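You operate a simulated robot arm through the tools that you are given. There is no shell and no other tool. Be economical: measure what you need, move in short steps, check, and stop when the job is done.

Carry out the task below with a simulated robot arm. There is one attempt and no reset: what you move stays moved.

TASK
Stand the black plug beside the dark lump. It goes on the side that lies toward x +0.7, y -0.7 (a direction in the base frame), with about 3 cm between them.
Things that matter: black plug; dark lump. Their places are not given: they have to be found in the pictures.

It is judged by the outcome, as a careful person would: the job done as asked, and still so three seconds after it is handed in. It fails if anything else is knocked over, pushed out of place, dropped, spilled or broken.

THE ROBOT
A 6-joint arm with a two-finger parallel gripper, fixed in place. Base frame: the origin is at the foot of the arm, x ahead of it, y to its left, z up; the work surface is at about z = 0.803. Lengths are in m, angles in rad, forces in N, time in s.
With the tool pointing down near the work surface it reaches from about 0.24 to 0.64 m from the base axis. Its first joint turns from -1.152 to 1.152 rad. Payload 2.7 kg.
Tool frame: the origin (TCP) lies between the finger pads and is the grasp point; the fingertips stand 0.023 m ahead of it; z points along the fingers, y is the line along which they close. The gripper opens to 0.094 m. The fingers are 0.038 m wide and 0.01 m thick; the gripper's body (0.054 by 0.096 m) begins 0.039 m behind the TCP.
Orientation is that of the tool frame in the base frame, as a unit quaternion [w, x, y, z]. With the fingers straight down and closing along the base's y, the tool's x points along the base's -x, its y along +y and its z along -z.

THE INTERFACE
- The arm moves only by the tool play_rows. Its argument "deltas" is one flat list of numbers, 7 for each row, row after row: the shift along the tool's x, y, z in mm, then the turn, a rotation vector about the tool's x, y, z in rad, then the closure in counts, from 0 (fully open) to 255 (shut). In form: [x, y, z, rx, ry, rz, fingers, x, y, z, rx, ry, rz, fingers, ...]. A call has 1 to 20 rows; each row is the pose to reach, as a shift and turn from the pose commanded when the call began, along the tool's axes at that moment. A row lasts 0.2 s, in which the tool goes at most 0.05 m and 0.15 rad; a call with a longer step from one row to the next is refused whole, and so is a gripper value outside its range. A pose out of reach is approached as far as the arm can. The call stops where the force on the tool passes 40 N (or 10 N more than at its start, if that is more) or the arm is blocked; 0.2 s more then pass. The fingers move at their own pace (about 0.045 m/s each) and stop on an object; they squeeze with about 31 N. The grip force told is the motor's: it shows also when the fingers shut on nothing. Time passes only in rows, and 0.2 s behind the last, so rows that repeat a pose let the fingers close. It gives the time, the measured TCP pose, the force on the tool (base axes), the opening and the grip force at its end, in the units of the frame above (readings bear some noise).
- Cameras (640 x 400 px; columns grow to the right, rows downward): "scene" is fixed at [0.0583, -0.4182, 1.4241]; the picture's right is [0.88, -0.48, 0.00], its down [-0.22, -0.41, -0.89] and it looks along [0.42, 0.78, -0.47] (base axes); focal length 329 px, centre (320, 200). "wrist" rides on the gripper at [-0.039, 0, -0.044] in the tool frame; the picture's right is [0.00, -1.00, 0.00], its down [0.97, 0.00, -0.24] and it looks along [0.24, 0.00, 0.97] (tool axes); focal length 218 px, centre (320, 200).
- grab_frame(camera): a new picture of that camera. No time passes.
- probe_pixels(camera, pixels): there is no depth. For up to 12 entries [column, row, z] of the newest picture of that camera ("zoom" is the newest enlarged one), the place [x, y] in the base frame at which the ray of that pixel passes the height z, good to about 0.002 m, but the place of the scene camera against the robot may be out by one fixed shift of up to 0.012 m in any direction. No time passes.
- enlarge(camera, box): a new picture of the part [left, top, right, bottom] of that camera's present view, enlarged. No time passes.
- finish_job(): hands the job in; it is judged then, once.

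Work in short steps. Measure before you move; look again where a grasp or a placing could have gone wrong, and mend it. You have 60 turns and 26 pictures in all, the two below and enlarged ones among them. Open the gripper and draw the arm clear of the work before you hand the job in, unless the task says otherwise; then end with one line.

The tools are called after "Emit:" as name(argument=value, ...) on one line, values as JSON. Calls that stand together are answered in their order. play_rows: Moves the arm, as the interface text tells. Its arguments: {"type":"object","properties":{"deltas":{"type":"array"}},"required":["deltas"]} The other tools are called the same way: grab_frame (camera) takes a picture; probe_pixels (camera, pixels) gives the place at which the rays of pixels pass given heights; enlarge (camera, box) takes an enlarged picture of a part of a camera's view; finish_job () hands the job in.

At the start:

```text
t: 0.0
tcp_pos: [0.4182, 0.1365, 1.0334]
tool_rot: [0.0, 0.0, 1.0, 0.001]
wrist_force: [-0.7, -0.5, -0.1]
gripper_width: 0.094
finger_force: 0.1
```

scene: 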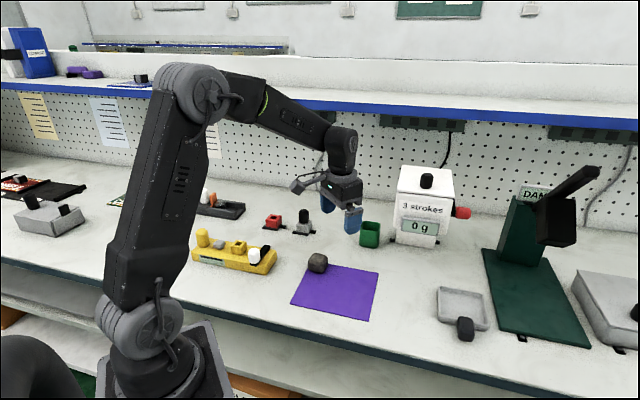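
wrist: 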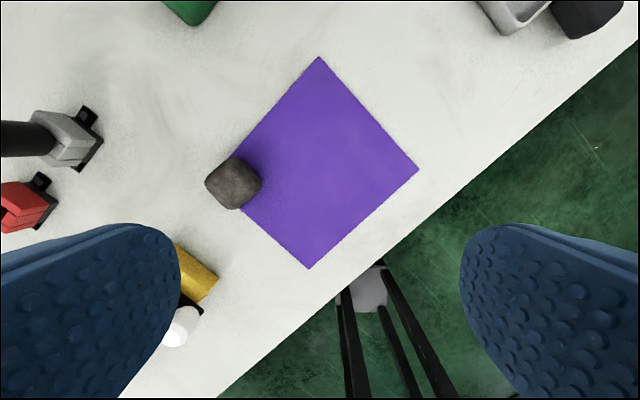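

The dark lump seems to be at scene (317,263). A black plug candidate is at (465,328), so I enlarge both areas to check.

Emit:
enlarge(camera="scene", box=[400, 260, 540, 350])

Emit:
enlarge(camera="scene", box=[180, 170, 400, 320])

```text
4.44 times, centred on (470, 305) of scene
```

zoom: 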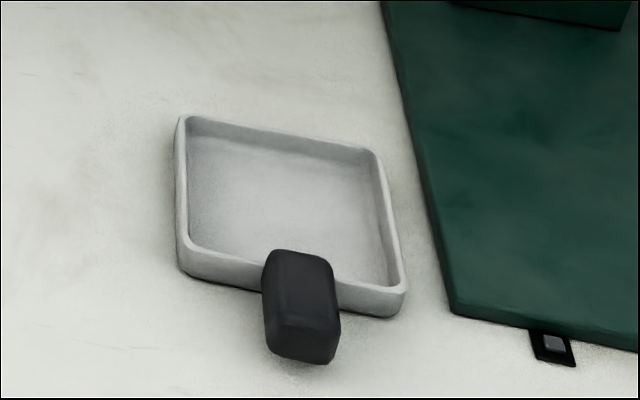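

```text
2.67 times, centred on (290, 245) of scene
```

zoom: 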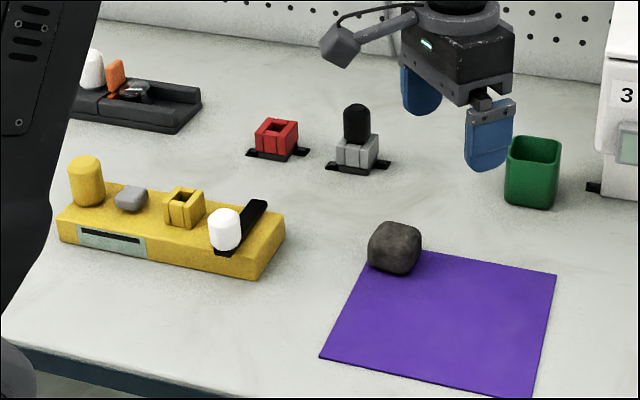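

The black plug stands in a grey socket at scene (303,216), and the lump sits on the corner of the mat. I probe the mat, lump and plug positions.

Emit:
probe_pixels(camera="wrist", pixels=[[319, 57, 0.804], [419, 169, 0.804], [308, 268, 0.804], [240, 207, 0.804], [235, 150, 0.804], [233, 183, 0.82], [205, 184, 0.815], [261, 184, 0.815], [75, 140, 0.82], [95, 140, 0.803], [50, 140, 0.83]])

Emit:
probe_pixels(camera="zoom", pixels=[[395, 272, 0.804], [395, 248, 0.82], [357, 170, 0.803], [357, 140, 0.835], [357, 108, 0.86], [556, 275, 0.804], [320, 356, 0.804]])

```text
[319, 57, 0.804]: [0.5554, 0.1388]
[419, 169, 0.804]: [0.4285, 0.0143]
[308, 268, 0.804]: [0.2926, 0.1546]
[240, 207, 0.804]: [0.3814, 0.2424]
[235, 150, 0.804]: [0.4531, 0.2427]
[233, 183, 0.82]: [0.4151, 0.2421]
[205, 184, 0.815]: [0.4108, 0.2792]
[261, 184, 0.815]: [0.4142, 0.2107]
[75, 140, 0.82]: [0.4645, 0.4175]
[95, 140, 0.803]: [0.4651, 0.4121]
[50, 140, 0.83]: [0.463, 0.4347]
```

```text
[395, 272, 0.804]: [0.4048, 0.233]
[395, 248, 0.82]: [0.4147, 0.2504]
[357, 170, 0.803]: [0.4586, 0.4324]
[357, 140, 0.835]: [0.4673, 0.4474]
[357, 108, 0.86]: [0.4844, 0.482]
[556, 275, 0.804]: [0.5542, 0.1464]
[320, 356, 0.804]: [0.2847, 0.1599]
```

The plug is near (0.462, 0.44), so I move the camera over it at the present height to look from above.

Emit:
play_rows(deltas=[0, 45, 0, 0, 0, 0, 0, 0, 90, 0, 0, 0, 0, 0, 0, 135, 0, 0, 0, 0, 0, 0, 180, 0, 0, 0, 0, 0, 0, 220, 0, 0, 0, 0, 0, 20, 260, 0, 0, 0, 0, 0, 20, 260, 0, 0, 0, 0, 0])

Emit:
grab_frame(camera="wrist")

```text
t: 1.6
tcp_pos: [0.4006, 0.3971, 1.034]
tool_rot: [0.0, 0.0, 1.0, -0.001]
wrist_force: [0.2, 0.1, -0.2]
gripper_width: 0.0938
finger_force: 0.1
```

```text
21 pictures are left
```

wrist: 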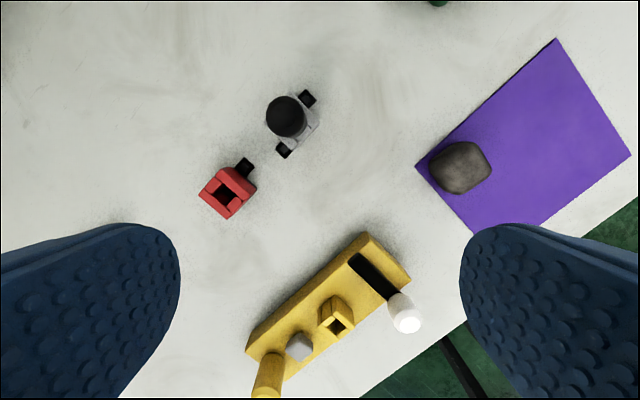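

I probe the plug's top at several heights against the socket's plate tabs, (306,98) and (284,149), along with the lump and the mat corner.

Emit:
probe_pixels(camera="wrist", pixels=[[306, 98, 0.805], [284, 149, 0.805], [287, 116, 0.85], [287, 116, 0.865], [287, 116, 0.88], [266, 116, 0.865], [308, 116, 0.865], [415, 166, 0.804], [428, 168, 0.82], [491, 168, 0.82], [460, 141, 0.83], [460, 193, 0.82]])

Emit:
enlarge(camera="wrist", box=[180, 60, 360, 240])

Emit:
enlarge(camera="scene", box=[250, 190, 350, 290])

```text
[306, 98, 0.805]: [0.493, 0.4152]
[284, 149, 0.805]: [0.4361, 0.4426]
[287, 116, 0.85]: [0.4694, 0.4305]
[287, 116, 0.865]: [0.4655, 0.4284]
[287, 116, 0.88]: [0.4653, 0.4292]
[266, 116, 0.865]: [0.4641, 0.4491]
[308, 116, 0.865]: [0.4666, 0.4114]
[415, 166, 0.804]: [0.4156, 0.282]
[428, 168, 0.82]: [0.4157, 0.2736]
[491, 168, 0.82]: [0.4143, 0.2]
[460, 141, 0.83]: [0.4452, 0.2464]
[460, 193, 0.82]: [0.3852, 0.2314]
```

```text
2.22 times, centred on (270, 150) of wrist
```

zoom: 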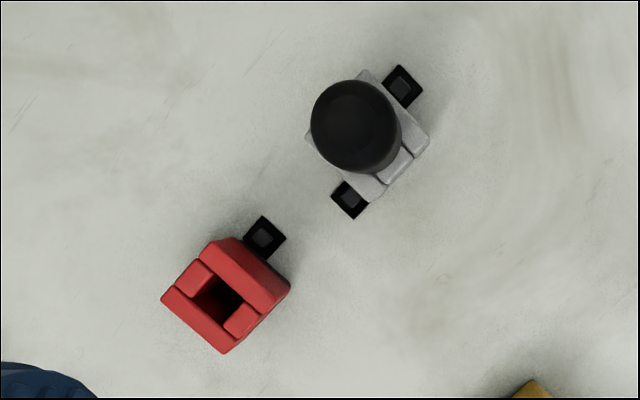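

```text
4.00 times, centred on (300, 240) of scene
```

zoom: 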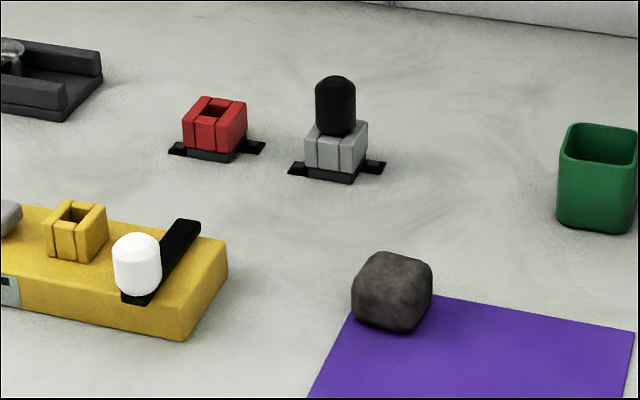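

The plug's centre is about (0.465, 0.429) with its top near z 0.88. I yaw +45° so the fingers close along (0.7, 0.7), clear of the red socket now and of the lump later, then hover above the plug.

Emit:
play_rows(deltas=[-11, 5, 8, 0, 0, 0.131, 0, -22, 11, 20, 0, 0, 0.262, 0, -33, 16, 35, 0, 0, 0.393, 0, -44, 22, 50, 0, 0, 0.524, 0, -55, 27, 62, 0, 0, 0.655, 0, -64.4, 32, 74, 0, 0, 0.785, 0, -64.4, 32, 74, 0, 0, 0.785, 0])

Emit:
grab_frame(camera="wrist")

Emit:
enlarge(camera="scene", box=[250, 160, 350, 260])

```text
t: 3.2
tcp_pos: [0.4634, 0.4305, 0.9582]
tool_rot: [-0.001, 0.384, 0.924, 0.0]
wrist_force: [0.0, 0.4, -0.7]
gripper_width: 0.094
finger_force: 0.0
```

```text
18 pictures are left
```

wrist: 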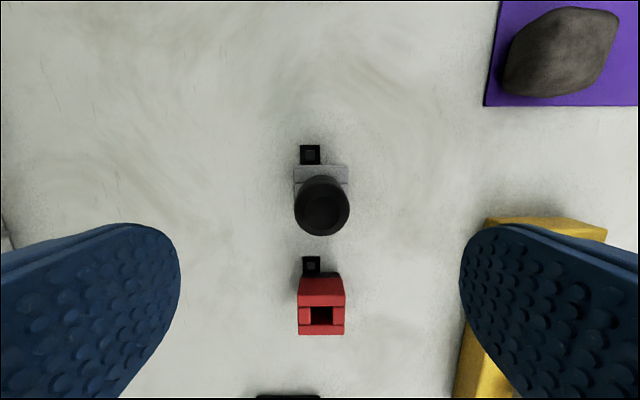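

```text
4.00 times, centred on (300, 210) of scene
```

zoom: 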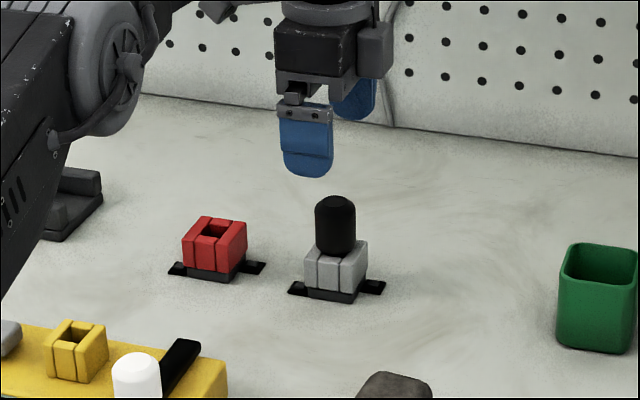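

The plug's top is now at wrist (323,208). I probe it at the likely top heights, plus the yellow fixture near the right finger.

Emit:
probe_pixels(camera="wrist", pixels=[[323, 209, 0.875], [323, 209, 0.885], [295, 209, 0.88], [350, 209, 0.88], [310, 154, 0.805], [311, 265, 0.805], [294, 167, 0.838], [349, 167, 0.838]])

Emit:
probe_pixels(camera="zoom", pixels=[[335, 200, 0.875], [335, 200, 0.885], [335, 255, 0.84], [335, 250, 0.835], [335, 200, 0.865]])

```text
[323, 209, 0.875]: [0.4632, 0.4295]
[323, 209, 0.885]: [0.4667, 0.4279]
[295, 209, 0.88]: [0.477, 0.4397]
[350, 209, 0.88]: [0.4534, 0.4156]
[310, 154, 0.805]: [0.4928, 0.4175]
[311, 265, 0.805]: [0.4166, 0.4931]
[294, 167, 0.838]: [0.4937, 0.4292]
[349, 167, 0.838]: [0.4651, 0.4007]
```

```text
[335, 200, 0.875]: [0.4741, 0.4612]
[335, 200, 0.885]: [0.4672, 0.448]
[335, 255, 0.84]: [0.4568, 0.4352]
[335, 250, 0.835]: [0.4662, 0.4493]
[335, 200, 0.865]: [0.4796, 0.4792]
```

Using the mat corners to correct the scene camera's offset, the plug's top is near 0.89 and the socket's top near 0.848. I descend to TCP z ≈ 0.877, which puts the fingertips at 0.854, and close.

Emit:
play_rows(deltas=[0, 0, 25, 0, 0, 0, 0, 0, 0, 50, 0, 0, 0, 0, 0, 0, 70, 0, 0, 0, 0, 0, 0, 81, 0, 0, 0, 0, 0, 0, 81, 0, 0, 0, 0])

Emit:
enlarge(camera="scene", box=[250, 160, 350, 260])

Emit:
grab_frame(camera="wrist")

```text
t: 4.4
tcp_pos: [0.4611, 0.4299, 0.879]
tool_rot: [0.001, 0.381, 0.925, 0.0]
wrist_force: [1.0, 0.4, -0.5]
gripper_width: 0.094
finger_force: 0.1
```

```text
4.00 times, centred on (300, 210) of scene
```

zoom: 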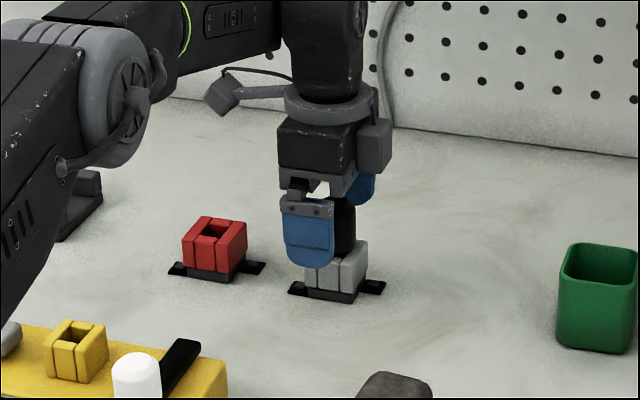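

```text
15 pictures are left
```

wrist: 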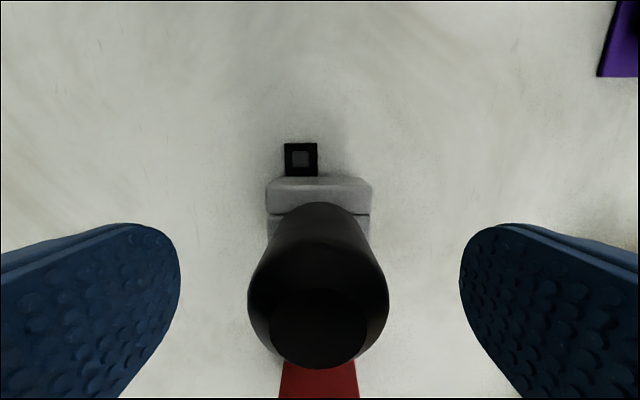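

The plug is centred between the fingers (column 318), with the tips above the socket rim. I close.

Emit:
play_rows(deltas=[0, 0, 0, 0, 0, 0, 255, 0, 0, 0, 0, 0, 0, 255, 0, 0, 0, 0, 0, 0, 255, 0, 0, 0, 0, 0, 0, 255, 0, 0, 0, 0, 0, 0, 255])

```text
t: 5.6
tcp_pos: [0.46, 0.4295, 0.8784]
tool_rot: [0.001, 0.382, 0.924, 0.0]
wrist_force: [-0.7, -0.8, 0.3]
gripper_width: 0.0326
finger_force: 31.1
```

The plug is gripped at a width of 32.6 mm. I pull straight up slowly.

Emit:
play_rows(deltas=[0, 0, -8, 0, 0, 0, 255, 0, 0, -16, 0, 0, 0, 255, 0, 0, -26, 0, 0, 0, 255, 0, 0, -40, 0, 0, 0, 255, 0, 0, -60, 0, 0, 0, 255, 0, 0, -85, 0, 0, 0, 255, 0, 0, -85, 0, 0, 0, 255])

Emit:
enlarge(camera="scene", box=[250, 160, 350, 260])

```text
t: 7.2
tcp_pos: [0.4608, 0.4276, 0.9641]
tool_rot: [0.0, 0.382, 0.924, 0.0]
wrist_force: [-0.1, 0.5, -0.6]
gripper_width: 0.0326
finger_force: 31.0
```

```text
4.00 times, centred on (300, 210) of scene
```

zoom: 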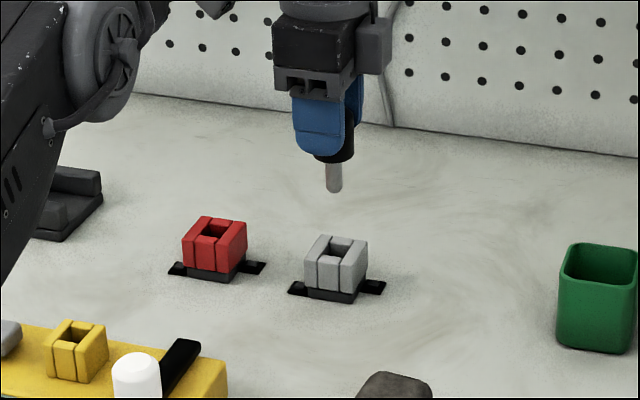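

The plug came out, and it has a thin pin underneath. I carry it along tool −y to a spot behind the lump, so the camera can measure the lump and the target spot.

Emit:
play_rows(deltas=[0, -10, -15, 0, 0, 0, 255, 0, -40, -25, 0, 0, 0, 255, 0, -75, -25, 0, 0, 0, 255, 0, -110, -25, 0, 0, 0, 255, 0, -145, -25, 0, 0, 0, 255, 0, -163, -25, 0, 0, 0, 255, 0, -163, -25, 0, 0, 0, 255])

Emit:
grab_frame(camera="wrist")

Emit:
enlarge(camera="scene", box=[230, 180, 350, 290])

```text
t: 8.8
tcp_pos: [0.347, 0.3117, 0.9889]
tool_rot: [0.0, 0.382, 0.924, 0.0]
wrist_force: [0.3, -0.3, -0.2]
gripper_width: 0.0328
finger_force: 31.2
```

```text
13 pictures are left
```

wrist: 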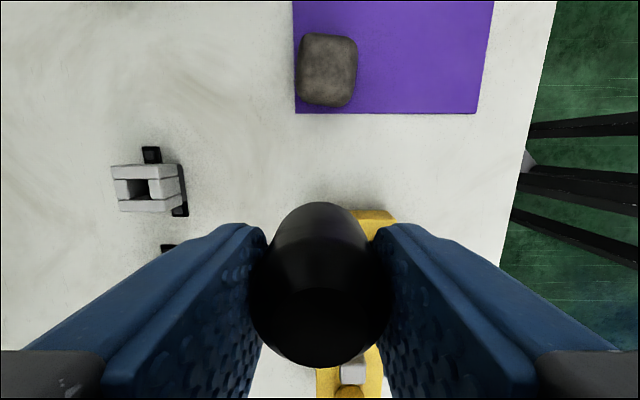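

```text
3.64 times, centred on (290, 235) of scene
```

zoom: 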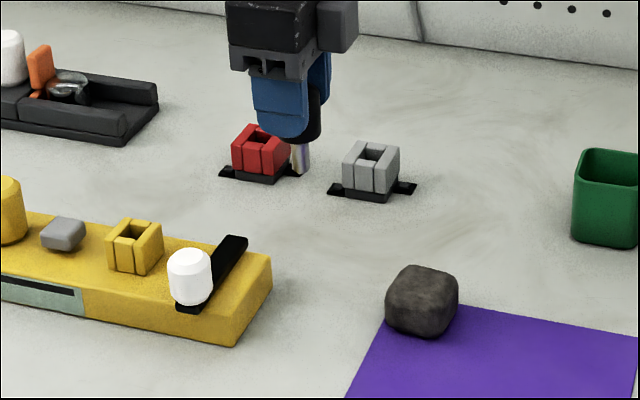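

Lump spans columns 296–358 and rows 33–108, on the mat with the mat corner at (294,113). I probe its edges.

Emit:
probe_pixels(camera="wrist", pixels=[[294, 113, 0.804], [293, 3, 0.804], [478, 113, 0.804], [327, 33, 0.84], [327, 33, 0.825], [327, 108, 0.81], [327, 108, 0.825], [296, 72, 0.825], [358, 72, 0.825], [327, 70, 0.825], [327, 70, 0.845]])

```text
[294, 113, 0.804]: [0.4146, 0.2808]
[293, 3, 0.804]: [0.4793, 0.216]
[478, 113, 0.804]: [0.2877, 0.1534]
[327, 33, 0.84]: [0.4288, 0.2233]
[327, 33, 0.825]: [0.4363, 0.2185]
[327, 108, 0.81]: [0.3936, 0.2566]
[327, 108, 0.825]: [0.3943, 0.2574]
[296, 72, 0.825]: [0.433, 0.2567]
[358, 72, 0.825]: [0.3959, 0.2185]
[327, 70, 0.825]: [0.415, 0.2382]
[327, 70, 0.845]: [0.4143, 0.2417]
```

The lump's centre is about (0.415, 0.239), with a half extent of about 25 mm toward the target. That puts the plug's centre at about (0.4655, 0.1885), fully on the mat. I move above it at the present height, then check the pin.

Emit:
play_rows(deltas=[-25, 0, 0, 0, 0, 0, 255, -60, -1, 0, 0, 0, 0, 255, -95, -2, 0, 0, 0, 0, 255, -130, -3, 0, 0, 0, 0, 255, -155, -3, 0, 0, 0, 0, 255, -167, -3, 0, 0, 0, 0, 255, -167, -3, 0, 0, 0, 0, 255, -167, -3, 0, 0, 0, 0, 255])

Emit:
enlarge(camera="scene", box=[290, 190, 390, 290])

```text
t: 10.6
tcp_pos: [0.4622, 0.1953, 0.9903]
tool_rot: [0.0, 0.381, 0.924, 0.001]
wrist_force: [-0.2, 0.3, -0.8]
gripper_width: 0.0326
finger_force: 31.2
```

```text
4.00 times, centred on (340, 240) of scene
```

zoom: 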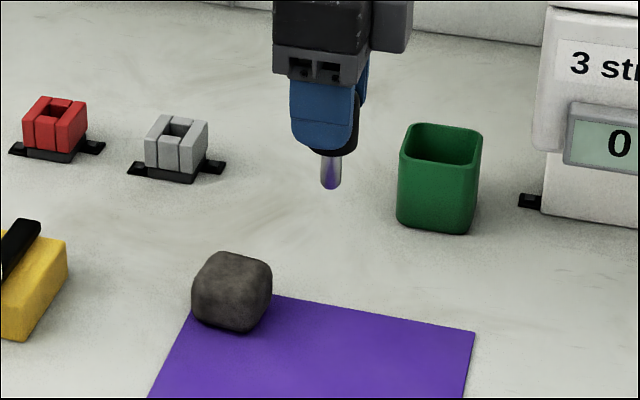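

The pin looks like a cylinder with a slightly bevelled end. I lower to TCP z ≈ 0.875 with a 2 mm correction, then check the clearance.

Emit:
play_rows(deltas=[-2, -2, 20, 0, 0, 0, 255, -2, -2, 50, 0, 0, 0, 255, -2, -2, 80, 0, 0, 0, 255, -2, -2, 100, 0, 0, 0, 255, -2, -2, 112, 0, 0, 0, 255, -2, -2, 112, 0, 0, 0, 255, -2, -2, 112, 0, 0, 0, 255])

Emit:
enlarge(camera="scene", box=[295, 210, 375, 290])

Emit:
probe_pixels(camera="scene", pixels=[[317, 274, 0.804]])

```text
t: 12.2
tcp_pos: [0.4635, 0.191, 0.8784]
tool_rot: [0.0, 0.381, 0.924, 0.0]
wrist_force: [0.6, -0.5, -0.5]
gripper_width: 0.0326
finger_force: 30.9
```

```text
5.00 times, centred on (335, 250) of scene
```

zoom: 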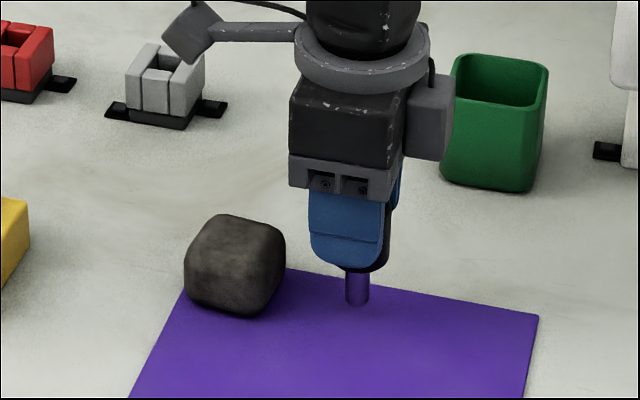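

```text
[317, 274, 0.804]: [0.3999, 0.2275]
```

I estimate the pin tip's height from zoom pixel (357,304).

Emit:
probe_pixels(camera="zoom", pixels=[[357, 304, 0.804], [357, 304, 0.812], [357, 304, 0.82], [357, 304, 0.828], [538, 315, 0.804]])

```text
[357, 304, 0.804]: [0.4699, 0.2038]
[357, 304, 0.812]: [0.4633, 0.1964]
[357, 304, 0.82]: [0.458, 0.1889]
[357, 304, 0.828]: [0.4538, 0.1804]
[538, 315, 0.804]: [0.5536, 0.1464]
```

The tip is about 9 mm above the mat. I lower it in small steps and watch the force.

Emit:
play_rows(deltas=[0, 0, 2, 0, 0, 0, 255, 0, 0, 4, 0, 0, 0, 255, 0, 0, 6, 0, 0, 0, 255, 0, 0, 6, 0, 0, 0, 255])

Emit:
play_rows(deltas=[0, 0, 1, 0, 0, 0, 255, 0, 0, 2, 0, 0, 0, 255, 0, 0, 2, 0, 0, 0, 255])

Emit:
play_rows(deltas=[0, 0, 1, 0, 0, 0, 255, 0, 0, 1, 0, 0, 0, 255])

```text
t: 13.2
tcp_pos: [0.462, 0.189, 0.8696]
tool_rot: [0.0, 0.382, 0.924, 0.0]
wrist_force: [0.0, -0.2, 0.0]
gripper_width: 0.0326
finger_force: 30.9
```

```text
t: 14.0
tcp_pos: [0.4634, 0.19, 0.8685]
tool_rot: [0.0, 0.381, 0.925, 0.0]
wrist_force: [-8.2, -1.5, 17.9]
gripper_width: 0.0324
finger_force: 30.9
```

```text
t: 14.6
tcp_pos: [0.4643, 0.1892, 0.8692]
tool_rot: [0.001, 0.382, 0.924, 0.001]
wrist_force: [-7.3, -4.6, 24.6]
gripper_width: 0.0329
finger_force: 31.2
```

Contact shows as 18–25 N upward. I ease up 2 mm to take off the load, then look at how upright the plug is.

Emit:
play_rows(deltas=[0, 0, -1, 0, 0, 0, 255, 0, 0, -2, 0, 0, 0, 255, 0, 0, -2, 0, 0, 0, 255])

Emit:
enlarge(camera="scene", box=[305, 220, 365, 280])

```text
t: 15.4
tcp_pos: [0.4632, 0.1899, 0.8688]
tool_rot: [0.0, 0.381, 0.924, 0.0]
wrist_force: [2.5, 0.9, 2.6]
gripper_width: 0.0328
finger_force: 30.9
```

```text
6.67 times, centred on (335, 250) of scene
```

zoom: 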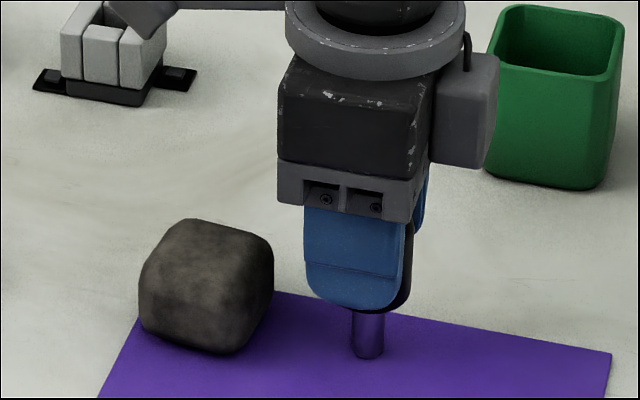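

Load is down to 2.6 N, and the plug stands upright with its pin on the mat. I open slightly so both fingers let go gently, and check that it stays up.

Emit:
play_rows(deltas=[0, 0, 0, 0, 0, 0, 165, 0, 0, 0, 0, 0, 0, 160, 0, 0, 0, 0, 0, 0, 155, 0, 0, 0, 0, 0, 0, 150, 0, 0, 0, 0, 0, 0, 150])

Emit:
grab_frame(camera="wrist")

Emit:
enlarge(camera="scene", box=[305, 220, 365, 280])

```text
t: 16.6
tcp_pos: [0.4624, 0.1901, 0.8697]
tool_rot: [0.0, 0.381, 0.924, 0.0]
wrist_force: [-0.1, 0.1, -0.2]
gripper_width: 0.0389
finger_force: 0.1
```

```text
8 pictures are left
```

wrist: 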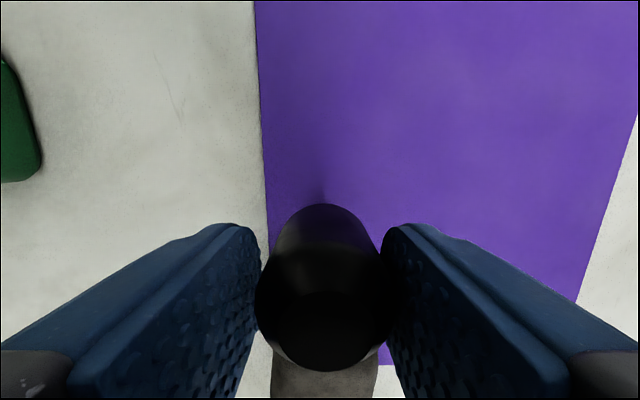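

```text
6.67 times, centred on (335, 250) of scene
```

zoom: 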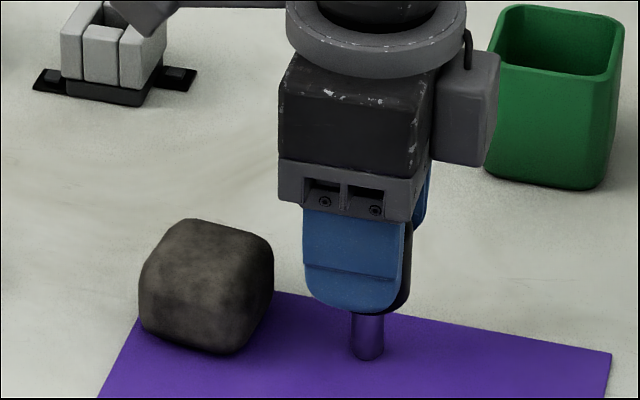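

It stays standing with the fingers 6 mm wider. I open further while holding position and let a moment pass.

Emit:
play_rows(deltas=[0, 0, 0, 0, 0, 0, 135, 0, 0, 0, 0, 0, 0, 110, 0, 0, 0, 0, 0, 0, 80, 0, 0, 0, 0, 0, 0, 50, 0, 0, 0, 0, 0, 0, 20, 0, 0, 0, 0, 0, 0, 0, 0, 0, 0, 0, 0, 0, 0])

Emit:
grab_frame(camera="wrist")

```text
t: 18.2
tcp_pos: [0.4637, 0.1896, 0.8697]
tool_rot: [0.0, 0.382, 0.924, 0.0]
wrist_force: [0.2, -0.7, 0.6]
gripper_width: 0.0942
finger_force: 0.2
```

```text
6 pictures are left
```

wrist: 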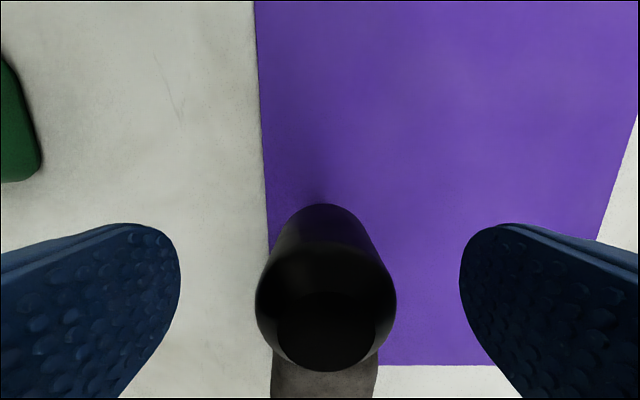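

The plug stands free between the open fingers. I raise straight up, slowly at first, then move back over the lump side to see the gap.

Emit:
play_rows(deltas=[0, 0, -10, 0, 0, 0, 0, 0, 0, -25, 0, 0, 0, 0, 0, 0, -50, 0, 0, 0, 0, 0, 0, -85, 0, 0, 0, 0, 0, 0, -125, 0, 0, 0, 0, 35, 0, -145, 0, 0, 0, 0, 75, 0, -145, 0, 0, 0, 0, 95, 0, -145, 0, 0, 0, 0, 95, 0, -145, 0, 0, 0, 0])

Emit:
grab_frame(camera="wrist")

Emit:
enlarge(camera="scene", box=[290, 210, 370, 290])

```text
t: 20.2
tcp_pos: [0.3962, 0.2565, 1.0163]
tool_rot: [0.0, 0.383, 0.924, 0.0]
wrist_force: [0.1, -0.6, -0.9]
gripper_width: 0.0942
finger_force: 0.0
```

```text
5 pictures are left
```

wrist: 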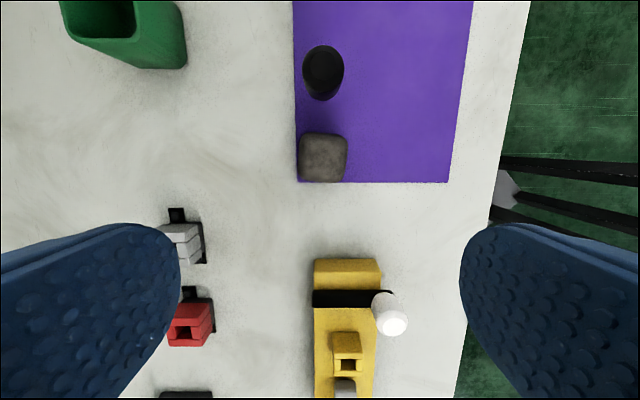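

```text
5.00 times, centred on (330, 250) of scene
```

zoom: 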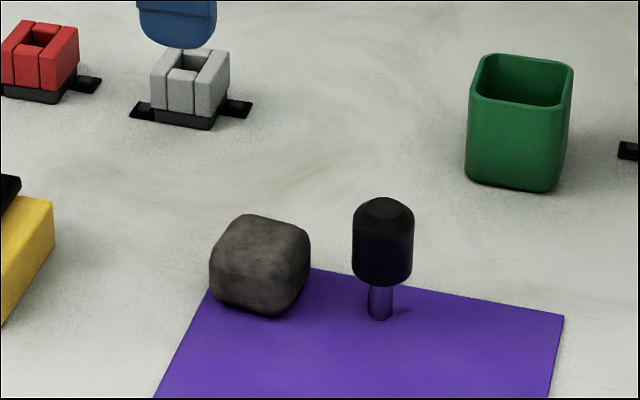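

The plug stands upright beside the lump. I verify the gap: plug body near its lower edge at (322,101), lump far edge at (322,132).

Emit:
probe_pixels(camera="wrist", pixels=[[322, 101, 0.835], [323, 132, 0.835], [323, 70, 0.877], [323, 157, 0.828], [302, 70, 0.877], [344, 70, 0.877]])

```text
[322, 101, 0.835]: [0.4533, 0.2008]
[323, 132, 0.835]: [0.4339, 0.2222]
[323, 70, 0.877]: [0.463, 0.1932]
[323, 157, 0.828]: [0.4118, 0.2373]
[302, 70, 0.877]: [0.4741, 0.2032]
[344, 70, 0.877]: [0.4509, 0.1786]
```

The gap is about 29 mm along (0.67, −0.74), as asked. I draw the arm further up and wait a moment.

Emit:
play_rows(deltas=[20, 0, -30, 0, 0, 0, 0, 40, 0, -60, 0, 0, 0, 0, 60, 0, -80, 0, 0, 0, 0, 60, 0, -80, 0, 0, 0, 0, 60, 0, -80, 0, 0, 0, 0, 60, 0, -80, 0, 0, 0, 0])

Emit:
grab_frame(camera="scene")

```text
t: 21.6
tcp_pos: [0.3548, 0.3007, 1.0963]
tool_rot: [-0.001, 0.382, 0.924, 0.0]
wrist_force: [0.3, -1.7, 0.8]
gripper_width: 0.0939
finger_force: 0.0
```

```text
3 pictures are left
```

scene: 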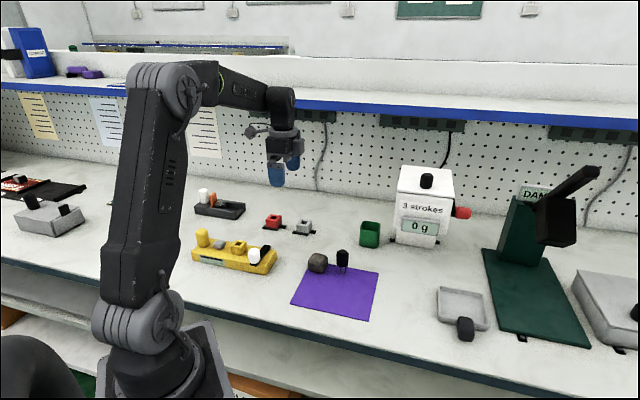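

The plug is still standing, the other objects look undisturbed, and the arm is clear, so I hand the job in.

Emit:
finish_job()

```text
The job is handed in.
```

The black plug stands upright on its pin on the purple mat, about 2.9 cm from the dark lump on the (+0.7, −0.7) side, and nothing else appeared disturbed when I handed it in.
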